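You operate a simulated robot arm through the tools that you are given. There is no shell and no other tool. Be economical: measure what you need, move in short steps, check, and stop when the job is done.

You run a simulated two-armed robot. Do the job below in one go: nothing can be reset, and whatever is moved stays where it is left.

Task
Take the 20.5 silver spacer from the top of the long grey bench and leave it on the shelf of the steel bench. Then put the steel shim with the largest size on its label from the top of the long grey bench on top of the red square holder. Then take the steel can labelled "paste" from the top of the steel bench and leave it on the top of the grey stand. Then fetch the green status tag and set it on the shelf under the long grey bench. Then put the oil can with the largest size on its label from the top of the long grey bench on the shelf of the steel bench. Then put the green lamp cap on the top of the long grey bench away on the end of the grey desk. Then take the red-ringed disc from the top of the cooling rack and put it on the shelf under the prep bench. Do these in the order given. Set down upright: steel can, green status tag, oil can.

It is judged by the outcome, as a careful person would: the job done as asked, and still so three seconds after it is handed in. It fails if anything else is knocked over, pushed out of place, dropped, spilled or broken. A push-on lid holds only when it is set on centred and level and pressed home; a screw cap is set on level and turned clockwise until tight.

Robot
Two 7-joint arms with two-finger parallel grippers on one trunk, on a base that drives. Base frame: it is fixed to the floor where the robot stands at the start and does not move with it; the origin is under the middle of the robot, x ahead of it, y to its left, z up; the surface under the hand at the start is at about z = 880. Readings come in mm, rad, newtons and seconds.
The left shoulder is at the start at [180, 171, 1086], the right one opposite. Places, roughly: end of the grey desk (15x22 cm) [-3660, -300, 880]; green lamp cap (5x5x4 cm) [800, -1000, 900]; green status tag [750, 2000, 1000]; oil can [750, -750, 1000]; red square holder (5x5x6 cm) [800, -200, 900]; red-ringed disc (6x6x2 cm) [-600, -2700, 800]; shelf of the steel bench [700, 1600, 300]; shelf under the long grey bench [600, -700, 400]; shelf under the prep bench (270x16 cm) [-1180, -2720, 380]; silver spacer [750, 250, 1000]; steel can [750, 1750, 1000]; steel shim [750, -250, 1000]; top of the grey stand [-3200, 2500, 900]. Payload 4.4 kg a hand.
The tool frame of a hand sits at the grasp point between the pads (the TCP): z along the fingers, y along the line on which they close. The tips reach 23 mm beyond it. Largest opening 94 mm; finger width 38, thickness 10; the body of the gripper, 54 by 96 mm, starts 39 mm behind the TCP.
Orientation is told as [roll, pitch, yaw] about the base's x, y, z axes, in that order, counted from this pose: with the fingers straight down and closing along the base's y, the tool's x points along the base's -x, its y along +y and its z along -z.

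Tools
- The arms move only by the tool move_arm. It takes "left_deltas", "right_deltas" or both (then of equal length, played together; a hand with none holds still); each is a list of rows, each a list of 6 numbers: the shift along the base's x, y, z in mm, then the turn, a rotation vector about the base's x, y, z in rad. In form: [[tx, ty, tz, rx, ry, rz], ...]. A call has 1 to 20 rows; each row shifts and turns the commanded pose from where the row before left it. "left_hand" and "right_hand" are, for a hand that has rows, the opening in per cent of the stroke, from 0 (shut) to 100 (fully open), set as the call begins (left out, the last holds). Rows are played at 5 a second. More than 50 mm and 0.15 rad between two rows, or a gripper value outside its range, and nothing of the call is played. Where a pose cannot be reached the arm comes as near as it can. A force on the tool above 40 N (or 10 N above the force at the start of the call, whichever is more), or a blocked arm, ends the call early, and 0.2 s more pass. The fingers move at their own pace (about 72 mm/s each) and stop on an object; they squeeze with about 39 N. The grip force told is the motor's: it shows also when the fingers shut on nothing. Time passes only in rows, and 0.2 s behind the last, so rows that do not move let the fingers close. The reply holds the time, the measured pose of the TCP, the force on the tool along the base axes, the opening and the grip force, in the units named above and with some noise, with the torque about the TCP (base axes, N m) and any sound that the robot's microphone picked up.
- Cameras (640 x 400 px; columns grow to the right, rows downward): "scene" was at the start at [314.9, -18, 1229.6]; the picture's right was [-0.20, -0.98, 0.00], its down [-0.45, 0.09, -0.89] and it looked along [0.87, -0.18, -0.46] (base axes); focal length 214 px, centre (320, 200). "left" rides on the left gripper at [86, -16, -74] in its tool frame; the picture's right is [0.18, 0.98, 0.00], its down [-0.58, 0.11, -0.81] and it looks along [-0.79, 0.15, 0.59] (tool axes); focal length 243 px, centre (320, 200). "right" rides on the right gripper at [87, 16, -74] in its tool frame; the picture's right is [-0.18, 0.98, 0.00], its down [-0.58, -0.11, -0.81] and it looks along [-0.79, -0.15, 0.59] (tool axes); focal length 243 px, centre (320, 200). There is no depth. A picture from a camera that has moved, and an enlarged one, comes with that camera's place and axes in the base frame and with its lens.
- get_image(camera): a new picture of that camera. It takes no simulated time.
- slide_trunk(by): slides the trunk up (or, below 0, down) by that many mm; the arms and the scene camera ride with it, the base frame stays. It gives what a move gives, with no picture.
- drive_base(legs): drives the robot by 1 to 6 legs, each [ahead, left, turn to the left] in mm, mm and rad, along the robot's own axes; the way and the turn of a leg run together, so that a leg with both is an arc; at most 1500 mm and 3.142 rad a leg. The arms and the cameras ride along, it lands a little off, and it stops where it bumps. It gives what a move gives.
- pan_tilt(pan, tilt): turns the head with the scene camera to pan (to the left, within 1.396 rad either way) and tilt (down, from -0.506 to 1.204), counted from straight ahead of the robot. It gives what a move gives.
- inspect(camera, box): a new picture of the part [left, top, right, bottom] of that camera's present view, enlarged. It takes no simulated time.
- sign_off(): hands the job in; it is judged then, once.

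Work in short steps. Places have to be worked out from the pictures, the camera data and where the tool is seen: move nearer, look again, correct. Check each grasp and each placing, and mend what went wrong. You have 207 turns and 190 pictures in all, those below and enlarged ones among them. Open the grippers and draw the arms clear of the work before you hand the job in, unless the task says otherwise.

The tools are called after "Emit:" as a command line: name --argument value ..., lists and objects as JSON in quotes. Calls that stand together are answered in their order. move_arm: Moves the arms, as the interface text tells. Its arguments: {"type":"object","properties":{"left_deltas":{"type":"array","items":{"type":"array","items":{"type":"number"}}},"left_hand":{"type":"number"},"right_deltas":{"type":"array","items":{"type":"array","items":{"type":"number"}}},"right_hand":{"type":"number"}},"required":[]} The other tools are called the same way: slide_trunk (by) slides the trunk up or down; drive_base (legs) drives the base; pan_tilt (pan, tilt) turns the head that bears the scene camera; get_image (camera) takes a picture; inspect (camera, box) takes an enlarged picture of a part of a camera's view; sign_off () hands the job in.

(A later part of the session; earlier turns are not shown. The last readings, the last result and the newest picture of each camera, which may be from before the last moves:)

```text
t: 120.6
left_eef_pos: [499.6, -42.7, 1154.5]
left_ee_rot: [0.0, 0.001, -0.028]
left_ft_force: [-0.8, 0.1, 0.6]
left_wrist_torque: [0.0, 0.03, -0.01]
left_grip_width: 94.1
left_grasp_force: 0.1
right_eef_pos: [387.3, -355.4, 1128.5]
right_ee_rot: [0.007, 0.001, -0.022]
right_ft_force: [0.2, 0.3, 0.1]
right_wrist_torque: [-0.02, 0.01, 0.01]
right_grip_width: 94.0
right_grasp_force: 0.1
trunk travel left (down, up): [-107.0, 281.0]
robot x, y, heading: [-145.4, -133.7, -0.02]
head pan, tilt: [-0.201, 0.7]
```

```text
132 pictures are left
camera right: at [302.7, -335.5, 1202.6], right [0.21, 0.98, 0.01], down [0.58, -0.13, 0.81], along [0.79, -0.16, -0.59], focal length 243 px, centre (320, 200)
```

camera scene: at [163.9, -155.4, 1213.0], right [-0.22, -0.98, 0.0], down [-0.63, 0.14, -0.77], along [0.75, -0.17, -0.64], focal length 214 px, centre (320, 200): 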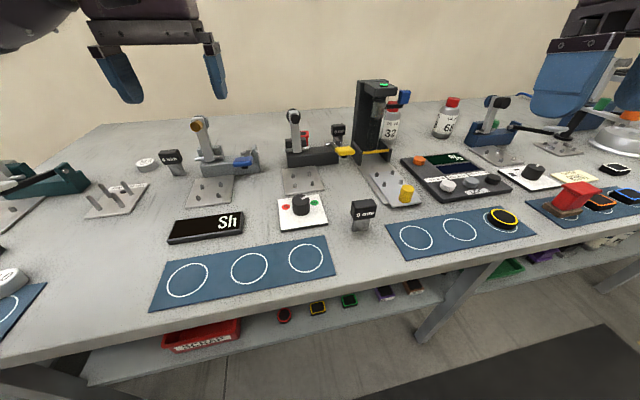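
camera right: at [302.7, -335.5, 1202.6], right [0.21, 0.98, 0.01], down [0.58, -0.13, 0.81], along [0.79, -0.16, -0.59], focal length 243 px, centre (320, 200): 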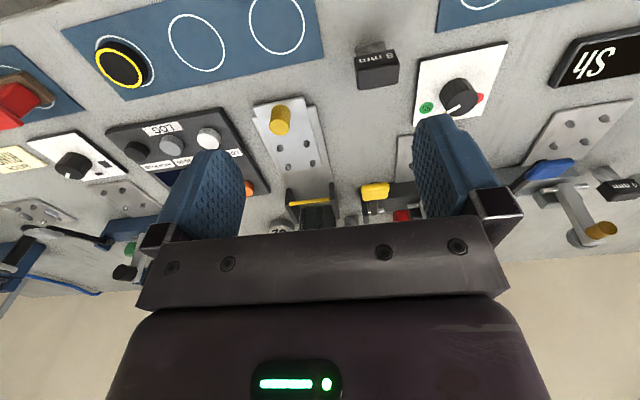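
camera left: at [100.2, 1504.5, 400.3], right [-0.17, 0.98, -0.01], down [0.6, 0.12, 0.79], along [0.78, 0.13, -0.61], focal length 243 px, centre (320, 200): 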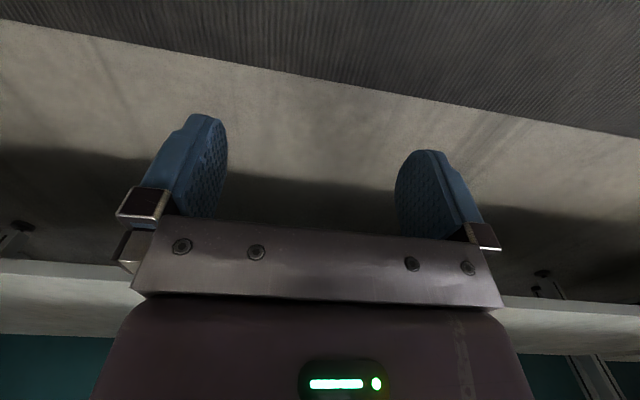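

The 8 mm shim: black head ≈45 mm wide at z≈918–945, around (447,-303). I move above it.

Emit:
move_arm --right_deltas '[[20, 17, -30, 0, 0, 0], [20, 17, -35, 0, 0, 0], [20, 17, -35, 0, 0, 0.02], [0, 0, -20, 0, 0, 0], [0, 0, 0, 0, 0, 0]]'

Emit:
get_image --camera "right"

Emit:
get_image --camera "scene"

```text
t: 121.8
left_eef_pos: [499.5, -41.8, 1154.9]
left_ee_rot: [-0.001, 0.001, -0.028]
left_ft_force: [-0.3, 1.1, 0.6]
left_wrist_torque: [-0.01, 0.02, -0.01]
left_grip_width: 94.0
left_grasp_force: 0.0
right_eef_pos: [447.0, -301.1, 1007.4]
right_ee_rot: [0.005, 0.0, -0.005]
right_ft_force: [0.0, 0.0, -0.5]
right_wrist_torque: [0.01, -0.01, 0.0]
right_grip_width: 94.2
right_grasp_force: 0.1
trunk travel left (down, up): [-107.0, 281.0]
robot x, y, heading: [-144.3, -132.8, -0.022]
head pan, tilt: [-0.201, 0.7]
```

```text
131 pictures are left
camera right: at [361.8, -284.6, 1081.4], right [0.19, 0.98, 0.01], down [0.58, -0.12, 0.81], along [0.79, -0.15, -0.59], focal length 243 px, centre (320, 200)
```

right: 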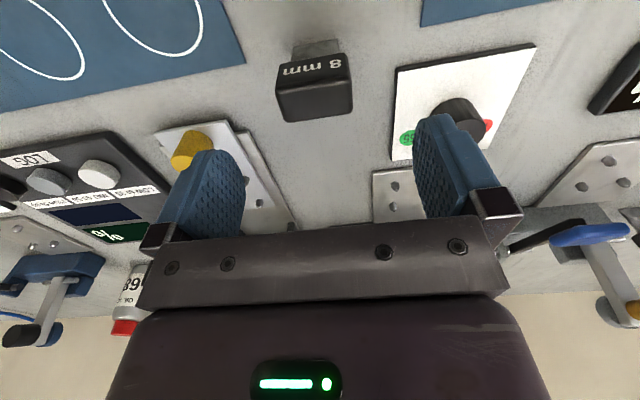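

```text
130 pictures are left
camera scene: at [163.8, -155.4, 1213.1], right [-0.22, -0.98, 0.0], down [-0.63, 0.14, -0.76], along [0.75, -0.17, -0.64], focal length 214 px, centre (320, 200)
```

scene: 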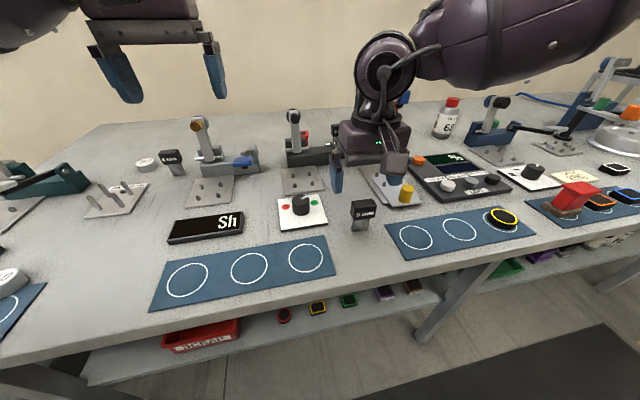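

Shim head top centre ≈ (441,-302), rotated about -0.11 rad. I align and descend to TCP z≈932.

Emit:
move_arm --right_deltas '[[-5, -1, -20, 0, 0, -0.055], [0, 0, -25, 0, 0, -0.055], [0, 0, -20, 0, 0, 0], [0, 0, -10, 0, 0, 0], [0, 0, 0, 0, 0, 0]]'

Emit:
get_image --camera "right"

```text
t: 123.0
left_eef_pos: [499.3, -42.9, 1154.6]
left_ee_rot: [0.001, 0.0, -0.026]
left_ft_force: [0.9, 0.4, 0.2]
left_wrist_torque: [0.0, -0.02, 0.03]
left_grip_width: 94.4
left_grasp_force: 0.0
right_eef_pos: [443.2, -303.3, 931.8]
right_ee_rot: [0.005, 0.0, -0.113]
right_ft_force: [0.1, 0.1, 0.1]
right_wrist_torque: [-0.03, 0.0, 0.01]
right_grip_width: 94.1
right_grasp_force: 0.1
trunk travel left (down, up): [-107.0, 281.0]
robot x, y, heading: [-142.7, -135.2, -0.021]
head pan, tilt: [-0.201, 0.7]
```

```text
129 pictures are left
camera right: at [359.5, -276.7, 1005.5], right [0.29, 0.96, 0.01], down [0.56, -0.18, 0.81], along [0.77, -0.23, -0.59], focal length 243 px, centre (320, 200)
```

right: 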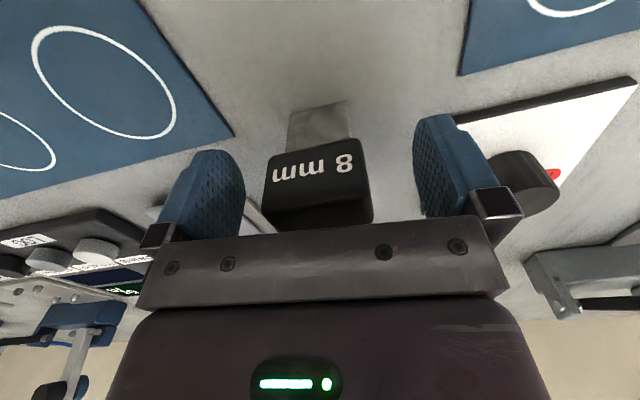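

Emit:
move_arm --right_deltas '[[0, 0, 0, 0, 0, 0], [0, 0, 0, 0, 0, 0], [0, 0, 0, 0, 0, 0]]' --right_hand 0

Emit:
get_image --camera "right"

```text
t: 123.8
left_eef_pos: [500.1, -42.9, 1152.9]
left_ee_rot: [0.0, -0.001, -0.027]
left_ft_force: [0.9, 0.3, -0.7]
left_wrist_torque: [0.01, 0.01, 0.01]
left_grip_width: 93.9
left_grasp_force: 0.1
right_eef_pos: [441.2, -302.7, 931.2]
right_ee_rot: [0.003, 0.0, -0.114]
right_ft_force: [-0.7, -0.7, 0.0]
right_wrist_torque: [-0.06, 0.0, -0.03]
right_grip_width: 43.8
right_grasp_force: 39.1
trunk travel left (down, up): [-107.0, 281.0]
robot x, y, heading: [-139.3, -134.4, -0.02]
head pan, tilt: [-0.201, 0.7]
```

```text
128 pictures are left
camera right: at [359.5, -276.9, 1005.4], right [0.29, 0.96, 0.01], down [0.57, -0.18, 0.81], along [0.77, -0.23, -0.59], focal length 243 px, centre (320, 200)
```

right: 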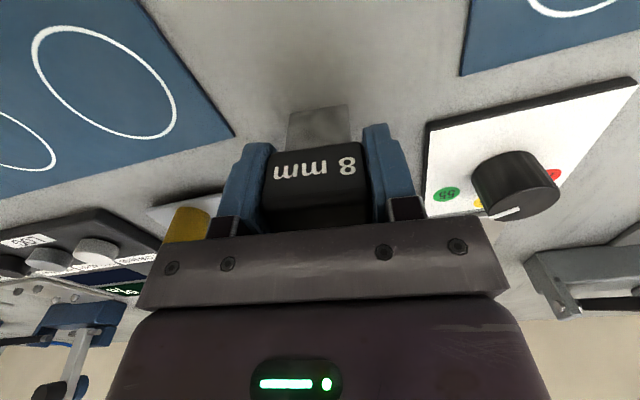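

Gripped. I lift it 200 mm and check.

Emit:
move_arm --right_deltas '[[0, 0, 20, 0, 0, 0], [0, 0, 45, 0, 0, 0], [0, 0, 45, 0, 0, 0], [0, 0, 45, 0, 0, 0], [0, 0, 45, 0, 0, 0], [0, 0, 20, 0, 0, 0], [0, 0, 0, 0, 0, 0]]'

Emit:
drive_base --legs '[[140, 120, 0]]'

Emit:
pan_tilt --pan -0.2 --tilt 0.5

Emit:
get_image --camera "scene"

Emit:
get_image --camera "right"

Emit:
get_image --camera "left"

```text
t: 125.4
left_eef_pos: [500.0, -42.6, 1152.7]
left_ee_rot: [-0.001, 0.0, -0.027]
left_ft_force: [-0.9, 0.0, 0.2]
left_wrist_torque: [-0.01, 0.0, -0.01]
left_grip_width: 94.1
left_grasp_force: 0.1
right_eef_pos: [442.3, -301.6, 1152.1]
right_ee_rot: [0.005, 0.002, -0.114]
right_ft_force: [0.1, -0.2, -1.2]
right_wrist_torque: [-0.01, 0.02, -0.03]
right_grip_width: 43.4
right_grasp_force: 39.5
trunk travel left (down, up): [-107.0, 281.0]
robot x, y, heading: [-141.6, -134.4, -0.02]
head pan, tilt: [-0.201, 0.7]
```

```text
t: 127.1
left_eef_pos: [640.8, 74.2, 1154.2]
left_ee_rot: [-0.001, 0.002, -0.026]
left_ft_force: [-0.6, 0.4, 0.4]
left_wrist_torque: [-0.03, 0.0, 0.06]
left_grip_width: 93.9
left_grasp_force: 0.1
right_eef_pos: [584.3, -183.6, 1152.1]
right_ee_rot: [0.004, 0.002, -0.113]
right_ft_force: [0.7, -0.4, 0.1]
right_wrist_torque: [-0.01, 0.0, 0.02]
right_grip_width: 43.7
right_grasp_force: 39.3
trunk travel left (down, up): [-107.0, 281.0]
robot x, y, heading: [1.7, -13.4, -0.016]
head pan, tilt: [-0.201, 0.7]
```

```text
t: 127.8
left_eef_pos: [640.1, 73.6, 1154.4]
left_ee_rot: [0.0, -0.001, -0.026]
left_ft_force: [-0.6, 0.3, 0.4]
left_wrist_torque: [0.0, 0.02, -0.02]
left_grip_width: 94.1
left_grasp_force: 0.1
right_eef_pos: [583.1, -184.4, 1151.5]
right_ee_rot: [0.005, 0.001, -0.114]
right_ft_force: [-0.8, 0.3, -1.7]
right_wrist_torque: [0.0, -0.01, -0.01]
right_grip_width: 43.6
right_grasp_force: 39.2
trunk travel left (down, up): [-107.0, 281.0]
robot x, y, heading: [4.3, -17.0, -0.023]
head pan, tilt: [-0.201, 0.499]
```

```text
127 pictures are left
camera scene: at [311.0, -40.8, 1230.6], right [-0.22, -0.98, 0.0], down [-0.47, 0.1, -0.88], along [0.86, -0.19, -0.48], focal length 214 px, centre (320, 200)
```

scene: 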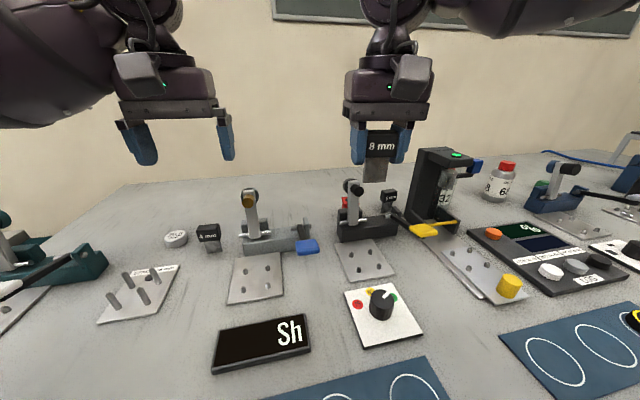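

```text
126 pictures are left
camera right: at [500.6, -159.1, 1226.6], right [0.29, 0.96, 0.01], down [0.57, -0.18, 0.81], along [0.77, -0.23, -0.59], focal length 243 px, centre (320, 200)
```

right: 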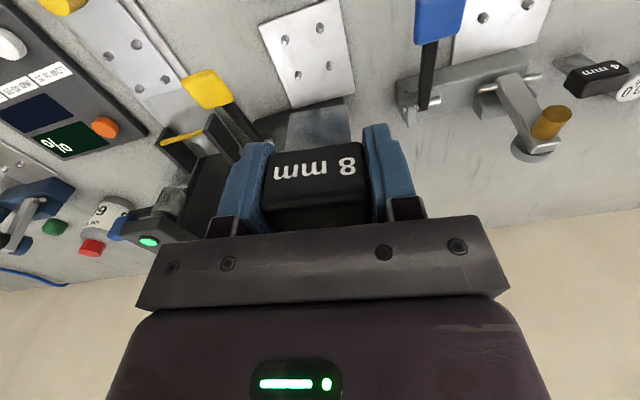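

```text
125 pictures are left
camera left: at [554.7, 60.8, 1227.9], right [-0.16, 0.99, 0.0], down [0.58, 0.09, 0.81], along [0.8, 0.13, -0.59], focal length 243 px, centre (320, 200)
```

left: 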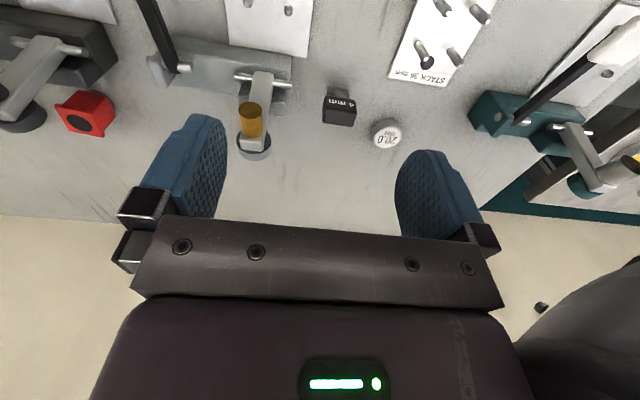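

The left camera sees the holder; I enlarge it to fix its centre and shape.

Emit:
inspect --camera "left" --box '[0, 40, 200, 180]'

Emit:
inspect --camera "scene" --box '[320, 160, 440, 260]'

```text
2.86 times, centred on (100, 110) of left
camera zoom: at [554.7, 60.8, 1227.9], right [-0.16, 0.99, 0.0], down [0.58, 0.09, 0.81], along [0.8, 0.13, -0.59], focal length 693 px, centre (949, 457)
```

zoom: 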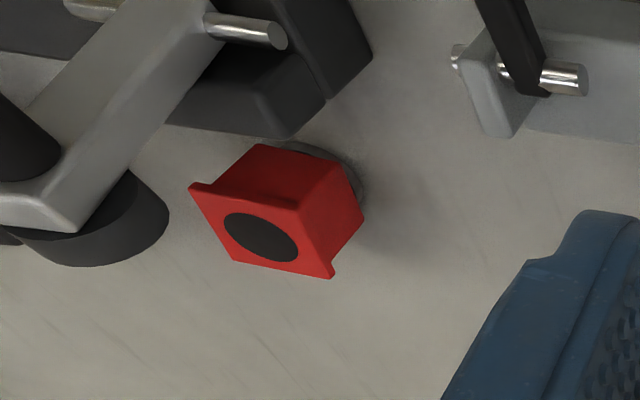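

```text
4.00 times, centred on (380, 210) of scene
camera zoom: at [311.0, -40.8, 1230.6], right [-0.22, -0.98, 0.0], down [-0.47, 0.1, -0.88], along [0.86, -0.19, -0.48], focal length 858 px, centre (80, 160)
```

zoom: 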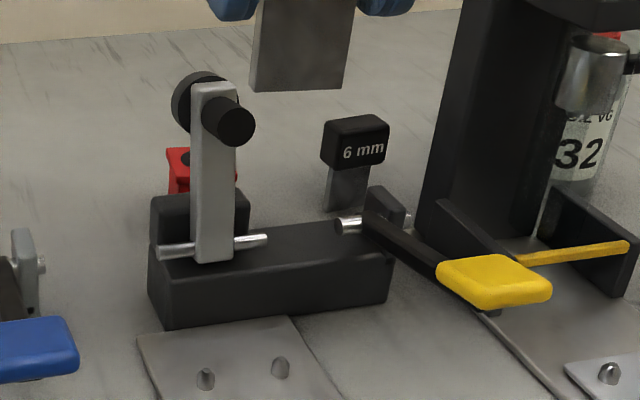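

Holder top centre ≈ (817,-236, 940); the clamp lever top (≈(745,-210), up to z≈1045) is just in front. I go over at full height with yaw -0.9 so both camera and gripper body clear it.

Emit:
move_arm --right_deltas '[[39.5, -9, 0, 0, 0, -0.131], [39.5, -9, 0, 0, 0, -0.131], [39.5, -9, 0, 0, 0, -0.131], [39.5, -9, 0, 0, 0, -0.131], [39.5, -9, 0, 0, 0, -0.131], [39.5, -9, 0, 0, 0, -0.131], [0, 0, 0, 0, 0, 0]]'

Emit:
get_image --camera "right"

Emit:
get_image --camera "scene"

Emit:
get_image --camera "left"

```text
t: 129.4
left_eef_pos: [640.0, 74.9, 1154.4]
left_ee_rot: [0.0, -0.001, -0.028]
left_ft_force: [-0.4, 0.2, 0.7]
left_wrist_torque: [-0.04, 0.02, -0.04]
left_grip_width: 93.8
left_grasp_force: 0.1
right_eef_pos: [759.2, -352.4, 1167.7]
right_ee_rot: [0.005, 0.0, -0.769]
right_ft_force: [0.5, 0.3, -1.6]
right_wrist_torque: [-0.03, -0.03, -0.01]
right_grip_width: 43.8
right_grasp_force: 39.4
right hand out of reach, approached as far as the arm can: row 3, 4, 5, 6
trunk travel left (down, up): [-107.0, 281.0]
robot x, y, heading: [-2.1, -19.3, -0.021]
head pan, tilt: [-0.201, 0.499]
```

```text
122 pictures are left
camera right: at [710.1, -280.3, 1242.5], right [0.82, 0.58, 0.01], down [0.34, -0.49, 0.81], along [0.47, -0.66, -0.59], focal length 243 px, centre (320, 200)
```

right: 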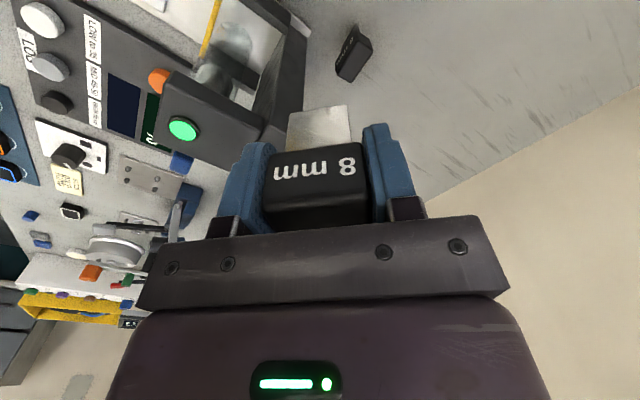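

```text
121 pictures are left
camera scene: at [310.9, -39.8, 1230.8], right [-0.22, -0.98, 0.0], down [-0.47, 0.1, -0.88], along [0.86, -0.19, -0.48], focal length 214 px, centre (320, 200)
```

scene: 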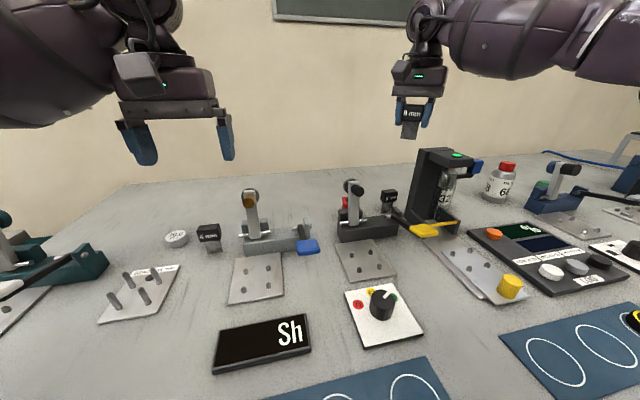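

```text
120 pictures are left
camera left: at [554.5, 62.0, 1228.0], right [-0.16, 0.99, 0.0], down [0.58, 0.09, 0.81], along [0.8, 0.13, -0.59], focal length 243 px, centre (320, 200)
```

left: 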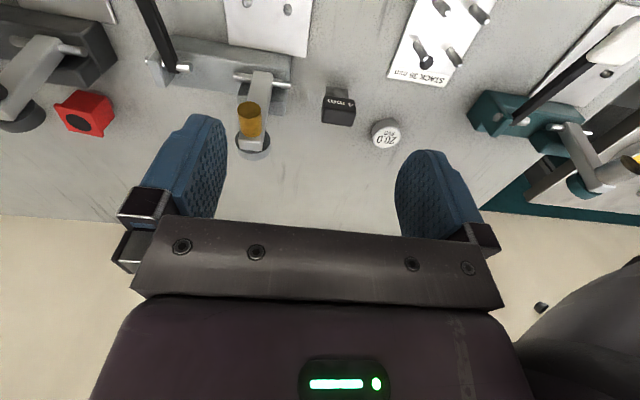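

The reach shrinks at that height. I step back to y≈-238 and lower height (≈1115) then try extending again.

Emit:
move_arm --right_deltas '[[0, 38, 0, 0, 0, 0], [0, 38, -15, 0, 0, 0], [0, 38, -18, 0, 0, -0.06], [20, 0, -18, 0, 0, -0.07], [20, 0, 0, 0, 0, 0], [21, 0, 0, 0, 0, 0], [0, 0, 0, 0, 0, 0]]'

```text
t: 131.0
left_eef_pos: [640.3, 73.4, 1154.0]
left_ee_rot: [-0.001, 0.001, -0.027]
left_ft_force: [-0.6, 0.2, -0.8]
left_wrist_torque: [0.01, -0.04, 0.0]
left_grip_width: 94.0
left_grasp_force: 0.1
right_eef_pos: [769.7, -361.9, 1135.9]
right_ee_rot: [0.004, -0.001, -0.896]
right_ft_force: [0.8, 0.8, -0.3]
right_wrist_torque: [-0.04, 0.0, -0.01]
right_grip_width: 43.7
right_grasp_force: 39.3
right hand out of reach, approached as far as the arm can: row 1, 2, 3, 4, 5, 6
trunk travel left (down, up): [-107.0, 281.0]
robot x, y, heading: [-0.3, -18.2, -0.022]
head pan, tilt: [-0.201, 0.499]
```

The arm is in an awkward configuration. I retract, shift the base left 70 mm and re-approach the way that worked for the left arm (mirrored).

Emit:
move_arm --right_deltas '[[-28, 5, 5, 0, 0, 0.12], [-28, 5, 5, 0, 0, 0.12], [-28, 30, 5, 0, 0, 0.12], [-28, 40, 0, 0, 0, 0.12], [-28, 40, 0, 0, 0, 0.12], [-20, 40, 0, 0, 0, 0.12], [0, 20, 0, 0, 0, 0.07], [0, 0, 0, 0, 0, 0]]'

Emit:
drive_base --legs '[[0, 70, 0]]'

```text
t: 132.8
left_eef_pos: [640.2, 73.8, 1155.1]
left_ee_rot: [-0.001, 0.0, -0.028]
left_ft_force: [0.1, -0.5, 0.7]
left_wrist_torque: [0.01, -0.03, 0.03]
left_grip_width: 94.1
left_grasp_force: 0.0
right_eef_pos: [607.3, -181.2, 1152.4]
right_ee_rot: [0.007, 0.001, -0.108]
right_ft_force: [-0.7, -0.3, -0.9]
right_wrist_torque: [-0.01, 0.02, 0.02]
right_grip_width: 43.5
right_grasp_force: 38.6
trunk travel left (down, up): [-107.0, 281.0]
robot x, y, heading: [0.1, -16.0, -0.018]
head pan, tilt: [-0.201, 0.499]
```

```text
t: 134.1
left_eef_pos: [640.9, 143.8, 1154.5]
left_ee_rot: [-0.001, 0.001, -0.025]
left_ft_force: [-0.2, -0.9, 0.9]
left_wrist_torque: [0.04, 0.0, -0.02]
left_grip_width: 94.1
left_grasp_force: 0.0
right_eef_pos: [608.9, -110.4, 1150.4]
right_ee_rot: [0.006, 0.0, -0.107]
right_ft_force: [-0.3, 0.9, -0.4]
right_wrist_torque: [0.01, -0.03, 0.01]
right_grip_width: 43.6
right_grasp_force: 38.9
trunk travel left (down, up): [-107.0, 281.0]
robot x, y, heading: [-1.4, 49.0, -0.019]
head pan, tilt: [-0.201, 0.499]
```

Emit:
move_arm --right_deltas '[[30, -18.3, -4.3, 0, 0, -0.113], [30, -18.3, -4.3, 0, 0, -0.113], [30, -18.3, -4.3, 0, 0, -0.113], [30, -18.3, -4.3, 0, 0, -0.113], [30, -18.3, -4.3, 0, 0, -0.113], [30, -18.3, -4.3, 0, 0, -0.113], [30, -18.3, -4.3, 0, 0, -0.113], [0, 0, 0, 0, 0, 0]]'

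Emit:
get_image --camera "scene"

```text
t: 135.9
left_eef_pos: [640.9, 143.0, 1154.1]
left_ee_rot: [-0.001, 0.0, -0.028]
left_ft_force: [-0.4, -1.0, 0.6]
left_wrist_torque: [0.04, -0.01, 0.01]
left_grip_width: 94.2
left_grasp_force: 0.1
right_eef_pos: [779.5, -320.6, 1142.7]
right_ee_rot: [0.005, 0.0, -0.822]
right_ft_force: [0.0, 0.2, -1.1]
right_wrist_torque: [0.02, -0.01, 0.0]
right_grip_width: 44.0
right_grasp_force: 39.2
right hand out of reach, approached as far as the arm can: row 4, 5, 6, 7
trunk travel left (down, up): [-107.0, 281.0]
robot x, y, heading: [0.4, 51.3, -0.017]
head pan, tilt: [-0.201, 0.499]
```

```text
119 pictures are left
camera scene: at [312.2, 28.3, 1230.7], right [-0.22, -0.98, 0.0], down [-0.47, 0.1, -0.88], along [0.86, -0.19, -0.48], focal length 214 px, centre (320, 200)
```

scene: 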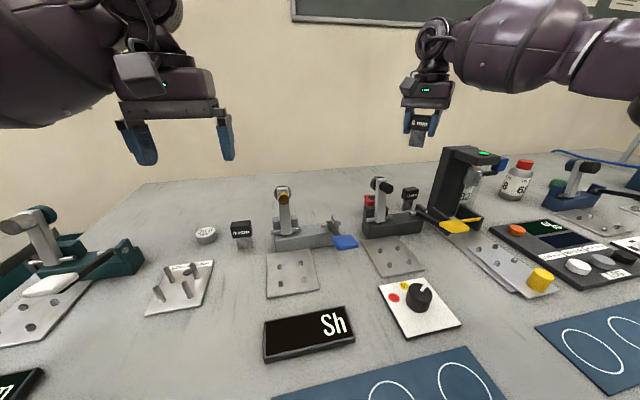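

I try turning further to yaw ≈ -1.57 (mirror of the left-arm pose that reached) while moving toward the holder.

Emit:
move_arm --right_deltas '[[-10, 10, 0, 0, 0, -0.14], [0, 15, 0, 0, 0, -0.14], [10, 20, 0, 0, 0, -0.14], [10, 20, -5, 0, 0, -0.14], [15, 15, -10, 0, 0, -0.14], [12, 0, -5, 0, 0, -0.05], [0, 0, 0, 0, 0, 0]]'

Emit:
get_image --camera "scene"

```text
t: 137.5
left_eef_pos: [641.8, 144.3, 1155.3]
left_ee_rot: [-0.002, -0.003, -0.026]
left_ft_force: [0.5, 1.3, 0.1]
left_wrist_torque: [-0.04, 0.02, 0.03]
left_grip_width: 94.0
left_grasp_force: 0.0
right_eef_pos: [767.2, -279.6, 1126.7]
right_ee_rot: [0.007, -0.001, -1.572]
right_ft_force: [-0.1, 0.0, -0.4]
right_wrist_torque: [-0.03, 0.0, 0.0]
right_grip_width: 43.8
right_grasp_force: 38.9
right hand out of reach, approached as far as the arm can: row 3, 4
trunk travel left (down, up): [-107.0, 281.0]
robot x, y, heading: [0.1, 52.5, -0.017]
head pan, tilt: [-0.201, 0.499]
```

```text
118 pictures are left
camera scene: at [311.9, 29.3, 1230.9], right [-0.22, -0.98, 0.0], down [-0.47, 0.1, -0.88], along [0.86, -0.19, -0.48], focal length 214 px, centre (320, 200)
```

scene: 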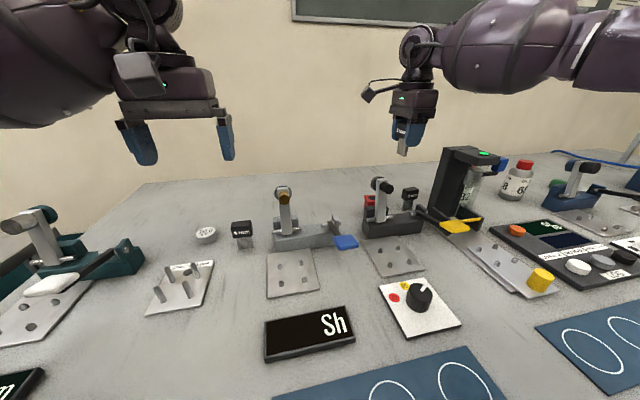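

Reach has freed up at this yaw. I move on toward (820,-238).

Emit:
move_arm --right_deltas '[[15, 14, 0, 0, 0, 0], [18, 14, -3, 0, 0, 0], [20, 14, -3, 0, 0, 0], [0, 0, 0, 0, 0, 0]]'

Emit:
get_image --camera "right"

Emit:
get_image --camera "left"

Emit:
get_image --camera "scene"

```text
t: 138.5
left_eef_pos: [641.1, 143.7, 1154.1]
left_ee_rot: [0.0, 0.0, -0.025]
left_ft_force: [0.1, 0.7, -0.4]
left_wrist_torque: [0.01, 0.03, 0.01]
left_grip_width: 94.1
left_grasp_force: 0.0
right_eef_pos: [768.2, -279.8, 1127.0]
right_ee_rot: [0.005, 0.0, -1.57]
right_ft_force: [0.0, -0.3, -1.6]
right_wrist_torque: [0.01, 0.01, 0.0]
right_grip_width: 43.4
right_grasp_force: 39.2
right hand out of reach, approached as far as the arm can: row 1, 2, 3
trunk travel left (down, up): [-107.0, 281.0]
robot x, y, heading: [-4.7, 55.2, -0.018]
head pan, tilt: [-0.201, 0.499]
```

```text
117 pictures are left
camera right: at [784.9, -192.6, 1202.0], right [0.98, -0.18, 0.01], down [-0.11, -0.58, 0.81], along [-0.15, -0.79, -0.59], focal length 243 px, centre (320, 200)
```

right: 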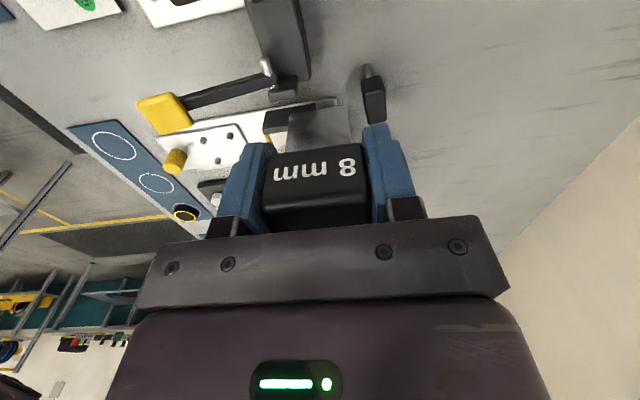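

```text
116 pictures are left
camera left: at [556.0, 130.8, 1227.9], right [-0.16, 0.99, 0.0], down [0.58, 0.09, 0.81], along [0.8, 0.13, -0.59], focal length 243 px, centre (320, 200)
```

left: 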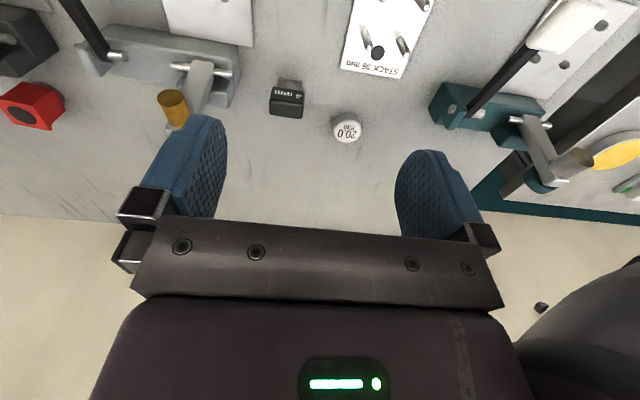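

```text
115 pictures are left
camera scene: at [312.4, 28.9, 1230.7], right [-0.22, -0.98, 0.0], down [-0.47, 0.1, -0.88], along [0.86, -0.19, -0.48], focal length 214 px, centre (320, 200)
```

scene: 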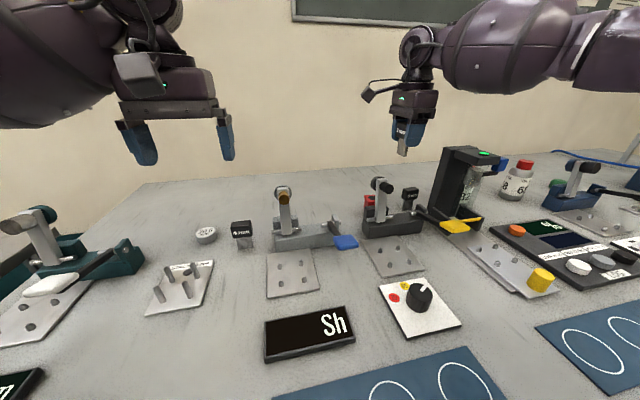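

The right arm can't get there without crowding the dispenser. I'll set the shim back on its open spot and re-grasp it with the left arm, which reaches this sort of place. First retract.

Emit:
move_arm --right_deltas '[[-15, 10, 5, 0, 0, 0.1427], [-15, 15, 5, 0, 0, 0.1427], [-15, 15, 5, 0, 0, 0.1427], [-15, 15, 5, 0, 0, 0.1427], [-15, 15, 0, 0, 0, 0.1427], [-15, 15, 0, 0, 0, 0.1427], [-15, 15, 0, 0, 0, 0.1427], [-15, 15, 0, 0, 0, 0.1427], [-15, 15, 0, 0, 0, 0.1427], [-15, 15, 0, 0, 0, 0.1427], [-15, 15, 0, 0, 0, 0.1427], [0, 0, 0, 0, 0, 0]]'

Emit:
drive_base --legs '[[-141, -186, 0]]'

Emit:
get_image --camera "right"

```text
t: 141.1
left_eef_pos: [641.7, 144.2, 1153.5]
left_ee_rot: [0.001, -0.001, -0.028]
left_ft_force: [-0.6, -0.1, 0.7]
left_wrist_torque: [-0.04, 0.05, 0.01]
left_grip_width: 93.9
left_grasp_force: 0.0
right_eef_pos: [604.6, -120.0, 1145.3]
right_ee_rot: [0.006, 0.001, 0.002]
right_ft_force: [0.0, -0.1, 0.0]
right_wrist_torque: [0.02, 0.0, 0.03]
right_grip_width: 43.6
right_grasp_force: 39.2
trunk travel left (down, up): [-107.0, 281.0]
robot x, y, heading: [-1.0, 54.4, -0.017]
head pan, tilt: [-0.201, 0.499]
```

```text
t: 143.4
left_eef_pos: [497.1, -40.3, 1153.5]
left_ee_rot: [-0.001, 0.001, -0.027]
left_ft_force: [0.7, 0.2, 0.2]
left_wrist_torque: [0.0, -0.04, -0.02]
left_grip_width: 93.9
left_grasp_force: 0.1
right_eef_pos: [458.8, -304.1, 1145.1]
right_ee_rot: [0.007, -0.002, -0.002]
right_ft_force: [0.3, 0.3, -0.2]
right_wrist_torque: [-0.02, -0.02, -0.01]
right_grip_width: 43.5
right_grasp_force: 39.0
trunk travel left (down, up): [-107.0, 281.0]
robot x, y, heading: [-143.0, -130.2, -0.017]
head pan, tilt: [-0.201, 0.499]
```

```text
114 pictures are left
camera right: at [373.7, -287.1, 1219.6], right [0.19, 0.98, 0.01], down [0.58, -0.12, 0.81], along [0.79, -0.15, -0.59], focal length 243 px, centre (320, 200)
```

right: 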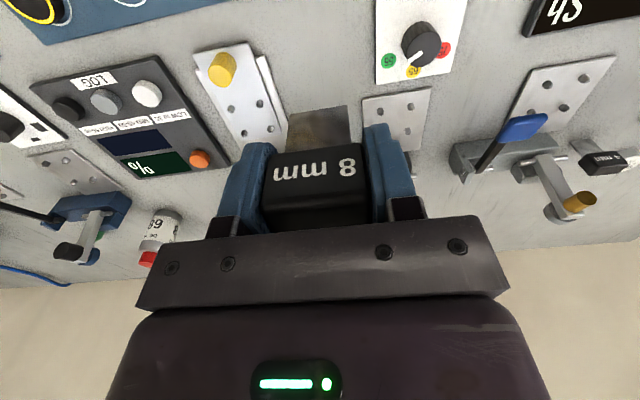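

Emit:
move_arm --right_deltas '[[-8, 0, -45, 0, 0, 0], [0, 0, -45, 0, 0, 0], [0, 0, -45, 0, 0, 0], [0, 0, -45, 0, 0, 0], [0, 0, -22, 0, 0, 0], [0, 0, -9, 0, 0, 0], [0, 0, -3, 0, 0, 0], [0, 0, 0, 0, 0, 0]]'

Emit:
move_arm --right_deltas '[[0, 0, 0, 0, 0, 0], [0, 0, 0, 0, 0, 0], [0, 0, 0, 0, 0, 0]]' --right_hand 100

Emit:
get_image --camera "right"

```text
t: 145.2
left_eef_pos: [498.1, -39.4, 1155.8]
left_ee_rot: [-0.001, -0.002, -0.029]
left_ft_force: [0.8, -0.3, -0.6]
left_wrist_torque: [0.0, -0.02, 0.01]
left_grip_width: 94.1
left_grasp_force: 0.2
right_eef_pos: [450.6, -304.3, 930.0]
right_ee_rot: [0.007, -0.002, -0.003]
right_ft_force: [-0.2, -0.3, 4.7]
right_wrist_torque: [-0.14, 0.07, -0.04]
right_grip_width: 43.9
right_grasp_force: 38.6
trunk travel left (down, up): [-107.0, 281.0]
robot x, y, heading: [-142.7, -129.0, -0.023]
head pan, tilt: [-0.201, 0.499]
```

```text
t: 146.0
left_eef_pos: [498.5, -39.8, 1154.2]
left_ee_rot: [0.001, 0.001, -0.026]
left_ft_force: [-0.4, 0.0, 0.7]
left_wrist_torque: [0.0, -0.01, 0.04]
left_grip_width: 94.1
left_grasp_force: 0.1
right_eef_pos: [451.8, -305.1, 929.3]
right_ee_rot: [0.005, -0.001, -0.002]
right_ft_force: [1.0, -0.4, 0.5]
right_wrist_torque: [0.02, 0.01, 0.0]
right_grip_width: 93.9
right_grasp_force: 0.0
trunk travel left (down, up): [-107.0, 281.0]
robot x, y, heading: [-144.8, -127.0, -0.027]
head pan, tilt: [-0.201, 0.499]
```

```text
113 pictures are left
camera right: at [366.0, -287.5, 1003.9], right [0.19, 0.98, 0.01], down [0.58, -0.12, 0.81], along [0.79, -0.15, -0.59], focal length 243 px, centre (320, 200)
```

right: 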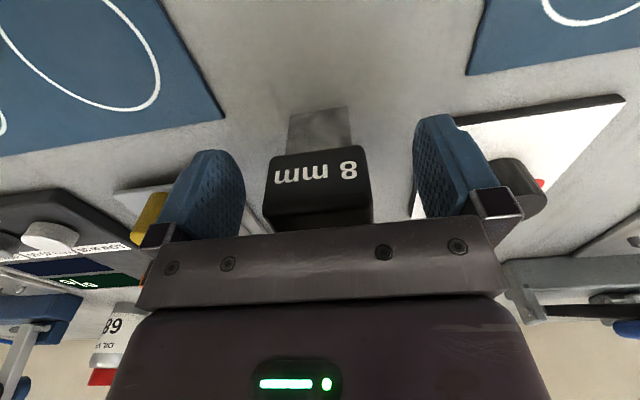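

Shim stands fine. Raise and tuck the right arm, then drive right 270 mm so the left hand is over the shim.

Emit:
move_arm --right_deltas '[[0, 0, 45, 0, 0, 0], [0, 0, 45, 0, 0, 0], [0, 0, 45, 0, 0, 0], [0, 0, 45, 0, 0, 0], [-20, -20, 40, 0, 0, 0], [-30, -20, 0, 0, 0, 0], [-30, -20, 0, 0, 0, 0]]'

Emit:
drive_base --legs '[[0, -265, 0.02]]'

Emit:
get_image --camera "left"

```text
t: 147.6
left_eef_pos: [496.1, -41.3, 1154.3]
left_ee_rot: [0.001, -0.002, -0.03]
left_ft_force: [-0.3, -0.4, 0.6]
left_wrist_torque: [0.03, -0.02, 0.01]
left_grip_width: 94.2
left_grasp_force: 0.0
right_eef_pos: [370.6, -362.8, 1152.0]
right_ee_rot: [0.007, 0.0, -0.003]
right_ft_force: [-0.8, 0.3, 0.3]
right_wrist_torque: [0.03, -0.02, 0.02]
right_grip_width: 94.2
right_grasp_force: 0.0
trunk travel left (down, up): [-107.0, 281.0]
robot x, y, heading: [-146.7, -128.5, -0.022]
head pan, tilt: [-0.201, 0.499]
```

```text
t: 150.5
left_eef_pos: [490.5, -292.1, 1154.7]
left_ee_rot: [0.001, -0.002, -0.015]
left_ft_force: [-0.2, 0.5, -0.5]
left_wrist_torque: [0.03, -0.01, 0.02]
left_grip_width: 94.1
left_grasp_force: 0.1
right_eef_pos: [371.5, -618.0, 1150.6]
right_ee_rot: [0.005, 0.001, 0.01]
right_ft_force: [-1.0, 0.2, -0.3]
right_wrist_torque: [0.04, 0.01, -0.01]
right_grip_width: 94.0
right_grasp_force: 0.1
trunk travel left (down, up): [-107.0, 281.0]
robot x, y, heading: [-149.4, -389.3, -0.013]
head pan, tilt: [-0.201, 0.499]
```

```text
112 pictures are left
camera left: at [406.1, -305.8, 1227.9], right [-0.17, 0.99, 0.0], down [0.58, 0.1, 0.81], along [0.79, 0.14, -0.59], focal length 243 px, centre (320, 200)
```

left: 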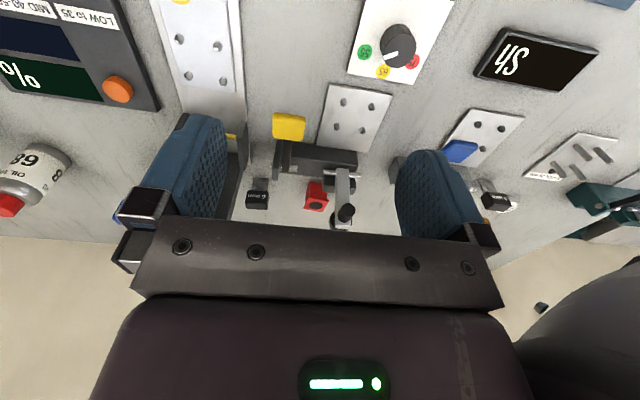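

The shim is just behind view; I place the left hand over its known spot (450,-304), descend part-way and check.

Emit:
move_arm --left_deltas '[[-20, -6, -30, 0, 0, 0.015], [-20, -6, -40, 0, 0, 0], [0, 0, -45, 0, 0, 0], [0, 0, -30, 0, 0, 0], [0, 0, 0, 0, 0, 0]]'

Emit:
get_image --camera "left"

```text
t: 151.7
left_eef_pos: [450.6, -301.9, 1008.2]
left_ee_rot: [0.001, -0.002, -0.001]
left_ft_force: [0.2, 0.0, -0.3]
left_wrist_torque: [-0.05, -0.05, -0.02]
left_grip_width: 93.9
left_grasp_force: 0.1
right_eef_pos: [370.4, -615.9, 1151.4]
right_ee_rot: [0.006, 0.0, 0.01]
right_ft_force: [-0.4, 0.1, -0.9]
right_wrist_torque: [-0.03, -0.02, -0.04]
right_grip_width: 94.0
right_grasp_force: 0.1
trunk travel left (down, up): [-107.0, 281.0]
robot x, y, heading: [-148.6, -391.8, -0.01]
head pan, tilt: [-0.201, 0.499]
```

```text
111 pictures are left
camera left: at [365.9, -317.7, 1081.5], right [-0.18, 0.98, 0.0], down [0.58, 0.11, 0.81], along [0.79, 0.15, -0.59], focal length 243 px, centre (320, 200)
```

left: 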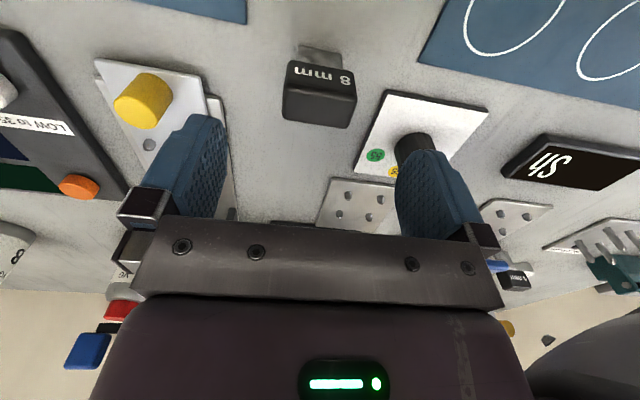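

Centred. Descend to 931 and grip.

Emit:
move_arm --left_deltas '[[0, 0, -40, 0, 0, 0], [0, 0, -37, 0, 0, 0], [0, 0, 0, 0, 0, 0]]'

Emit:
move_arm --left_deltas '[[0, 0, 0, 0, 0, 0], [0, 0, 0, 0, 0, 0], [0, 0, 0, 0, 0, 0]]' --left_hand 0

Emit:
move_arm --left_deltas '[[0, 0, 20, 0, 0, 0], [0, 0, 45, 0, 0, 0], [0, 0, 45, 0, 0, 0], [0, 0, 45, 0, 0, 0], [0, 0, 45, 0, 0, 0], [0, 0, 20, 0, 0, 0], [0, 0, 0, 0, 0, 0]]'

Emit:
get_image --camera "left"

```text
t: 152.5
left_eef_pos: [450.7, -304.7, 929.8]
left_ee_rot: [0.0, 0.0, 0.0]
left_ft_force: [0.1, 0.4, 0.1]
left_wrist_torque: [-0.04, 0.0, -0.03]
left_grip_width: 93.9
left_grasp_force: 0.0
right_eef_pos: [369.6, -615.7, 1151.0]
right_ee_rot: [0.003, 0.0, 0.012]
right_ft_force: [-0.3, -0.1, -0.3]
right_wrist_torque: [-0.04, 0.04, -0.03]
right_grip_width: 93.9
right_grasp_force: 0.2
trunk travel left (down, up): [-107.0, 281.0]
robot x, y, heading: [-149.6, -392.8, -0.009]
head pan, tilt: [-0.201, 0.499]
```

```text
t: 153.3
left_eef_pos: [451.2, -301.8, 929.8]
left_ee_rot: [-0.001, 0.001, 0.001]
left_ft_force: [0.4, 0.5, -0.4]
left_wrist_torque: [0.03, -0.01, 0.02]
left_grip_width: 43.7
left_grasp_force: 39.0
right_eef_pos: [371.4, -616.0, 1151.6]
right_ee_rot: [0.005, 0.001, 0.011]
right_ft_force: [-0.4, -0.5, -0.2]
right_wrist_torque: [0.0, 0.01, 0.01]
right_grip_width: 94.1
right_grasp_force: 0.0
trunk travel left (down, up): [-107.0, 281.0]
robot x, y, heading: [-150.3, -392.4, -0.008]
head pan, tilt: [-0.201, 0.499]
```

```text
t: 154.9
left_eef_pos: [452.5, -303.4, 1152.5]
left_ee_rot: [-0.001, 0.002, -0.001]
left_ft_force: [0.8, 0.2, -1.8]
left_wrist_torque: [-0.01, -0.01, 0.0]
left_grip_width: 43.5
left_grasp_force: 39.3
right_eef_pos: [371.0, -616.2, 1150.4]
right_ee_rot: [0.006, 0.0, 0.011]
right_ft_force: [-0.2, 0.2, 0.0]
right_wrist_torque: [0.01, -0.01, -0.01]
right_grip_width: 94.3
right_grasp_force: 0.0
trunk travel left (down, up): [-107.0, 281.0]
robot x, y, heading: [-146.8, -388.1, -0.01]
head pan, tilt: [-0.201, 0.499]
```

```text
110 pictures are left
camera left: at [367.1, -319.5, 1225.8], right [-0.18, 0.98, 0.0], down [0.58, 0.11, 0.81], along [0.79, 0.15, -0.59], focal length 243 px, centre (320, 200)
```

left: 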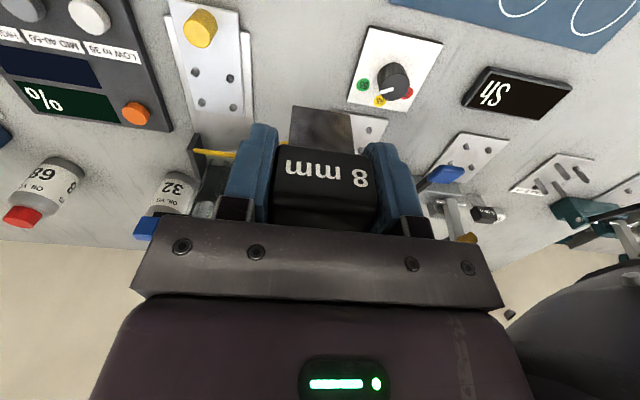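

Shim held. Drive to about (0,-450) for the approach to the holder.

Emit:
drive_base --legs '[[147, -60, 0]]'

Emit:
move_arm --left_deltas '[[10, 20, 5, 0, 0, 0.14], [20, 15, 0, 0, 0, 0.14], [20, 10, 0, 0, 0, 0.14], [20, 10, 0, 0, 0, 0.14], [20, 10, 0, 0, 0, 0.14], [20, 10, 0, 0, 0, 0.14], [20, 10, 0, 0, 0, 0.14], [20, 10, 0, 0, 0, 0.14], [20, 10, 0, 0, 0, 0.14], [20, 10, -10, 0, 0, 0.14], [20, 5, -10, 0, 0, 0.14], [0, 0, 0, 0, 0, 0.03]]'

Emit:
get_image --camera "left"

Emit:
pan_tilt --pan 0.3 --tilt 0.45

Emit:
get_image --camera "scene"

```text
t: 156.3
left_eef_pos: [597.3, -366.9, 1153.2]
left_ee_rot: [0.001, 0.0, 0.0]
left_ft_force: [-0.2, 0.3, -1.7]
left_wrist_torque: [-0.01, 0.0, 0.0]
left_grip_width: 43.2
left_grasp_force: 39.3
right_eef_pos: [514.7, -677.3, 1150.4]
right_ee_rot: [0.005, 0.0, 0.01]
right_ft_force: [-0.2, -0.9, 0.1]
right_wrist_torque: [0.0, 0.01, 0.03]
right_grip_width: 93.9
right_grasp_force: 0.1
trunk travel left (down, up): [-107.0, 281.0]
robot x, y, heading: [-3.4, -450.4, -0.006]
head pan, tilt: [-0.201, 0.499]
```

```text
t: 158.9
left_eef_pos: [806.4, -244.3, 1137.0]
left_ee_rot: [-0.001, 0.003, 1.57]
left_ft_force: [0.7, -1.1, -0.2]
left_wrist_torque: [-0.03, 0.02, 0.0]
left_grip_width: 43.7
left_grasp_force: 39.0
right_eef_pos: [515.2, -677.3, 1150.9]
right_ee_rot: [0.005, 0.001, 0.01]
right_ft_force: [-0.1, -0.7, 0.5]
right_wrist_torque: [0.01, 0.01, 0.01]
right_grip_width: 93.9
right_grasp_force: 0.0
trunk travel left (down, up): [-107.0, 281.0]
robot x, y, heading: [-1.5, -450.2, -0.009]
head pan, tilt: [-0.201, 0.499]
```

```text
109 pictures are left
camera left: at [823.6, -330.4, 1211.6], right [-0.98, -0.18, 0.0], down [-0.11, 0.58, 0.81], along [-0.15, 0.79, -0.59], focal length 243 px, centre (320, 200)
```

left: 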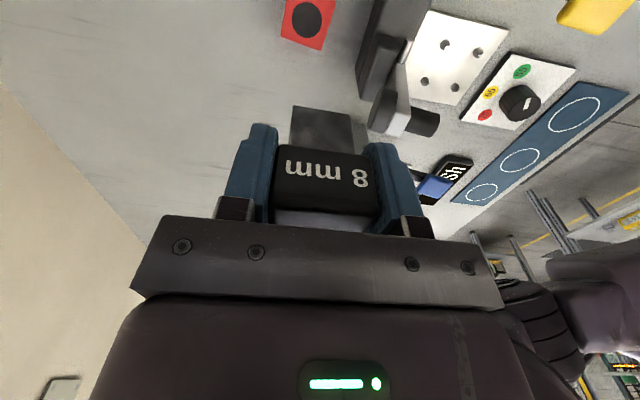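

```text
t: 159.8
left_eef_pos: [806.2, -243.8, 1138.2]
left_ee_rot: [0.0, -0.001, 1.568]
left_ft_force: [-0.1, -0.7, -0.2]
left_wrist_torque: [0.03, -0.01, -0.01]
left_grip_width: 43.5
left_grasp_force: 38.5
right_eef_pos: [516.4, -677.7, 1150.8]
right_ee_rot: [0.006, 0.001, 0.011]
right_ft_force: [0.1, -0.6, 0.5]
right_wrist_torque: [0.0, -0.03, -0.02]
right_grip_width: 94.2
right_grasp_force: 0.1
trunk travel left (down, up): [-107.0, 281.0]
robot x, y, heading: [-2.2, -454.3, -0.008]
head pan, tilt: [0.3, 0.45]
```

```text
108 pictures are left
camera scene: at [307.4, -426.4, 1235.1], right [0.29, -0.96, 0.0], down [-0.42, -0.12, -0.9], along [0.86, 0.26, -0.44], focal length 214 px, centre (320, 200)
```

scene: 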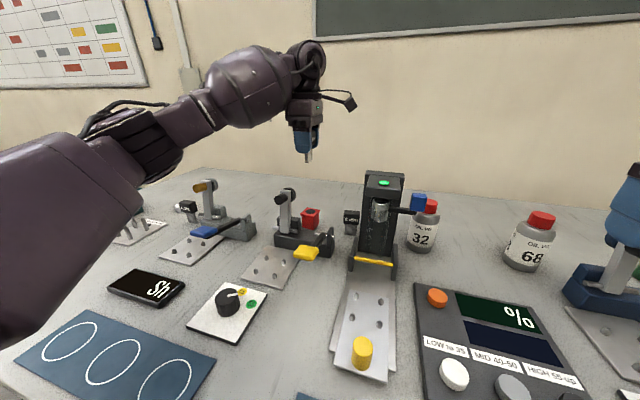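

Holder centre refined to (820,-246). I shift there and descend to 20 mm above.

Emit:
move_arm --left_deltas '[[14, -2, 0, 0, 0, 0], [0, 0, -40, 0, 0, 0], [0, 0, -45, 0, 0, 0], [0, 0, -35, 0, 0, 0], [0, 0, 0, 0, 0, 0]]'

Emit:
get_image --camera "left"

Emit:
inspect --camera "scene" --box '[220, 80, 400, 280]'

```text
t: 161.0
left_eef_pos: [821.6, -245.2, 1016.7]
left_ee_rot: [-0.002, -0.001, 1.57]
left_ft_force: [-0.3, -0.3, -1.4]
left_wrist_torque: [-0.02, -0.01, 0.0]
left_grip_width: 43.7
left_grasp_force: 38.9
right_eef_pos: [514.7, -677.6, 1151.1]
right_ee_rot: [0.005, 0.0, 0.01]
right_ft_force: [-0.1, 0.7, 0.8]
right_wrist_torque: [0.01, 0.01, 0.01]
right_grip_width: 94.1
right_grasp_force: 0.0
trunk travel left (down, up): [-107.0, 281.0]
robot x, y, heading: [-2.8, -450.4, -0.009]
head pan, tilt: [0.3, 0.45]
```

```text
107 pictures are left
camera left: at [838.8, -330.6, 1091.7], right [-0.98, -0.18, 0.0], down [-0.11, 0.58, 0.81], along [-0.15, 0.79, -0.59], focal length 243 px, centre (320, 200)
```

left: 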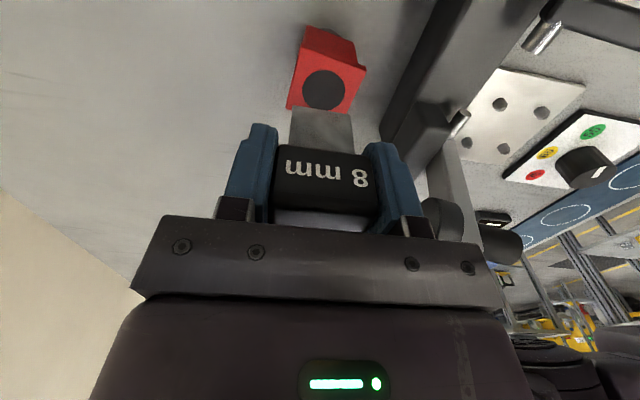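

```text
2.00 times, centred on (310, 180) of scene
camera zoom: at [306.8, -426.5, 1235.4], right [0.29, -0.96, 0.0], down [-0.42, -0.12, -0.9], along [0.86, 0.26, -0.43], focal length 429 px, centre (340, 240)
```

zoom: 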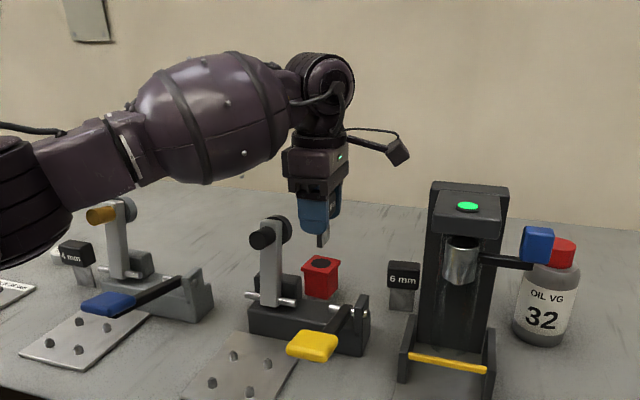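

Aligned over the holder to ~2 mm. Descend gently until contact.

Emit:
move_arm --left_deltas '[[0, -1, -12, 0, 0, 0], [0, 0, -8, 0, 0, 0], [0, 0, -3, 0, 0, 0], [0, 0, 0, 0, 0, 0]]'

Emit:
get_image --camera "left"

Emit:
inspect --camera "scene" --box '[260, 150, 380, 250]'

```text
t: 162.0
left_eef_pos: [821.0, -248.2, 993.6]
left_ee_rot: [-0.001, -0.002, 1.569]
left_ft_force: [-0.3, -0.1, -1.3]
left_wrist_torque: [0.02, -0.02, 0.0]
left_grip_width: 43.7
left_grasp_force: 39.3
right_eef_pos: [514.4, -677.0, 1150.7]
right_ee_rot: [0.004, -0.001, 0.012]
right_ft_force: [-0.6, 0.0, 0.0]
right_wrist_torque: [0.0, -0.02, 0.04]
right_grip_width: 93.9
right_grasp_force: 0.0
trunk travel left (down, up): [-107.0, 281.0]
robot x, y, heading: [-1.7, -452.4, -0.01]
head pan, tilt: [0.3, 0.45]
```

```text
105 pictures are left
camera left: at [838.3, -333.6, 1067.8], right [-0.98, -0.18, 0.0], down [-0.11, 0.58, 0.81], along [-0.15, 0.79, -0.59], focal length 243 px, centre (320, 200)
```

left: 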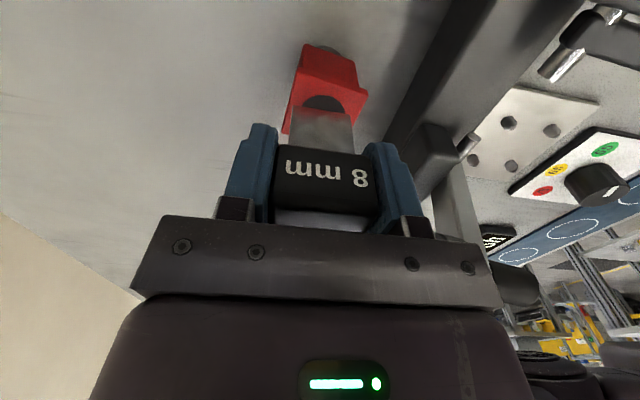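

```text
4.00 times, centred on (320, 200) of scene
camera zoom: at [307.3, -426.3, 1235.1], right [0.29, -0.96, 0.0], down [-0.42, -0.13, -0.9], along [0.86, 0.26, -0.44], focal length 858 px, centre (320, 200)
```

zoom: 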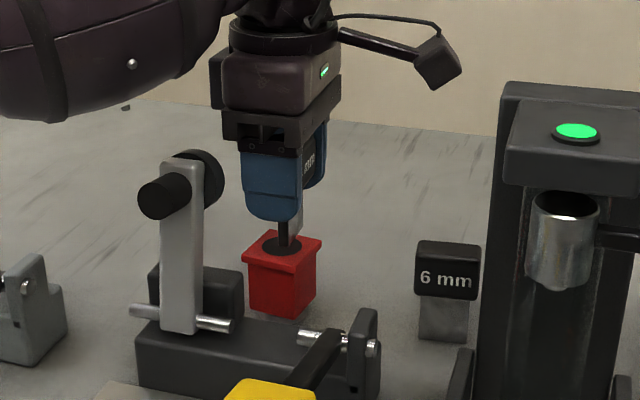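

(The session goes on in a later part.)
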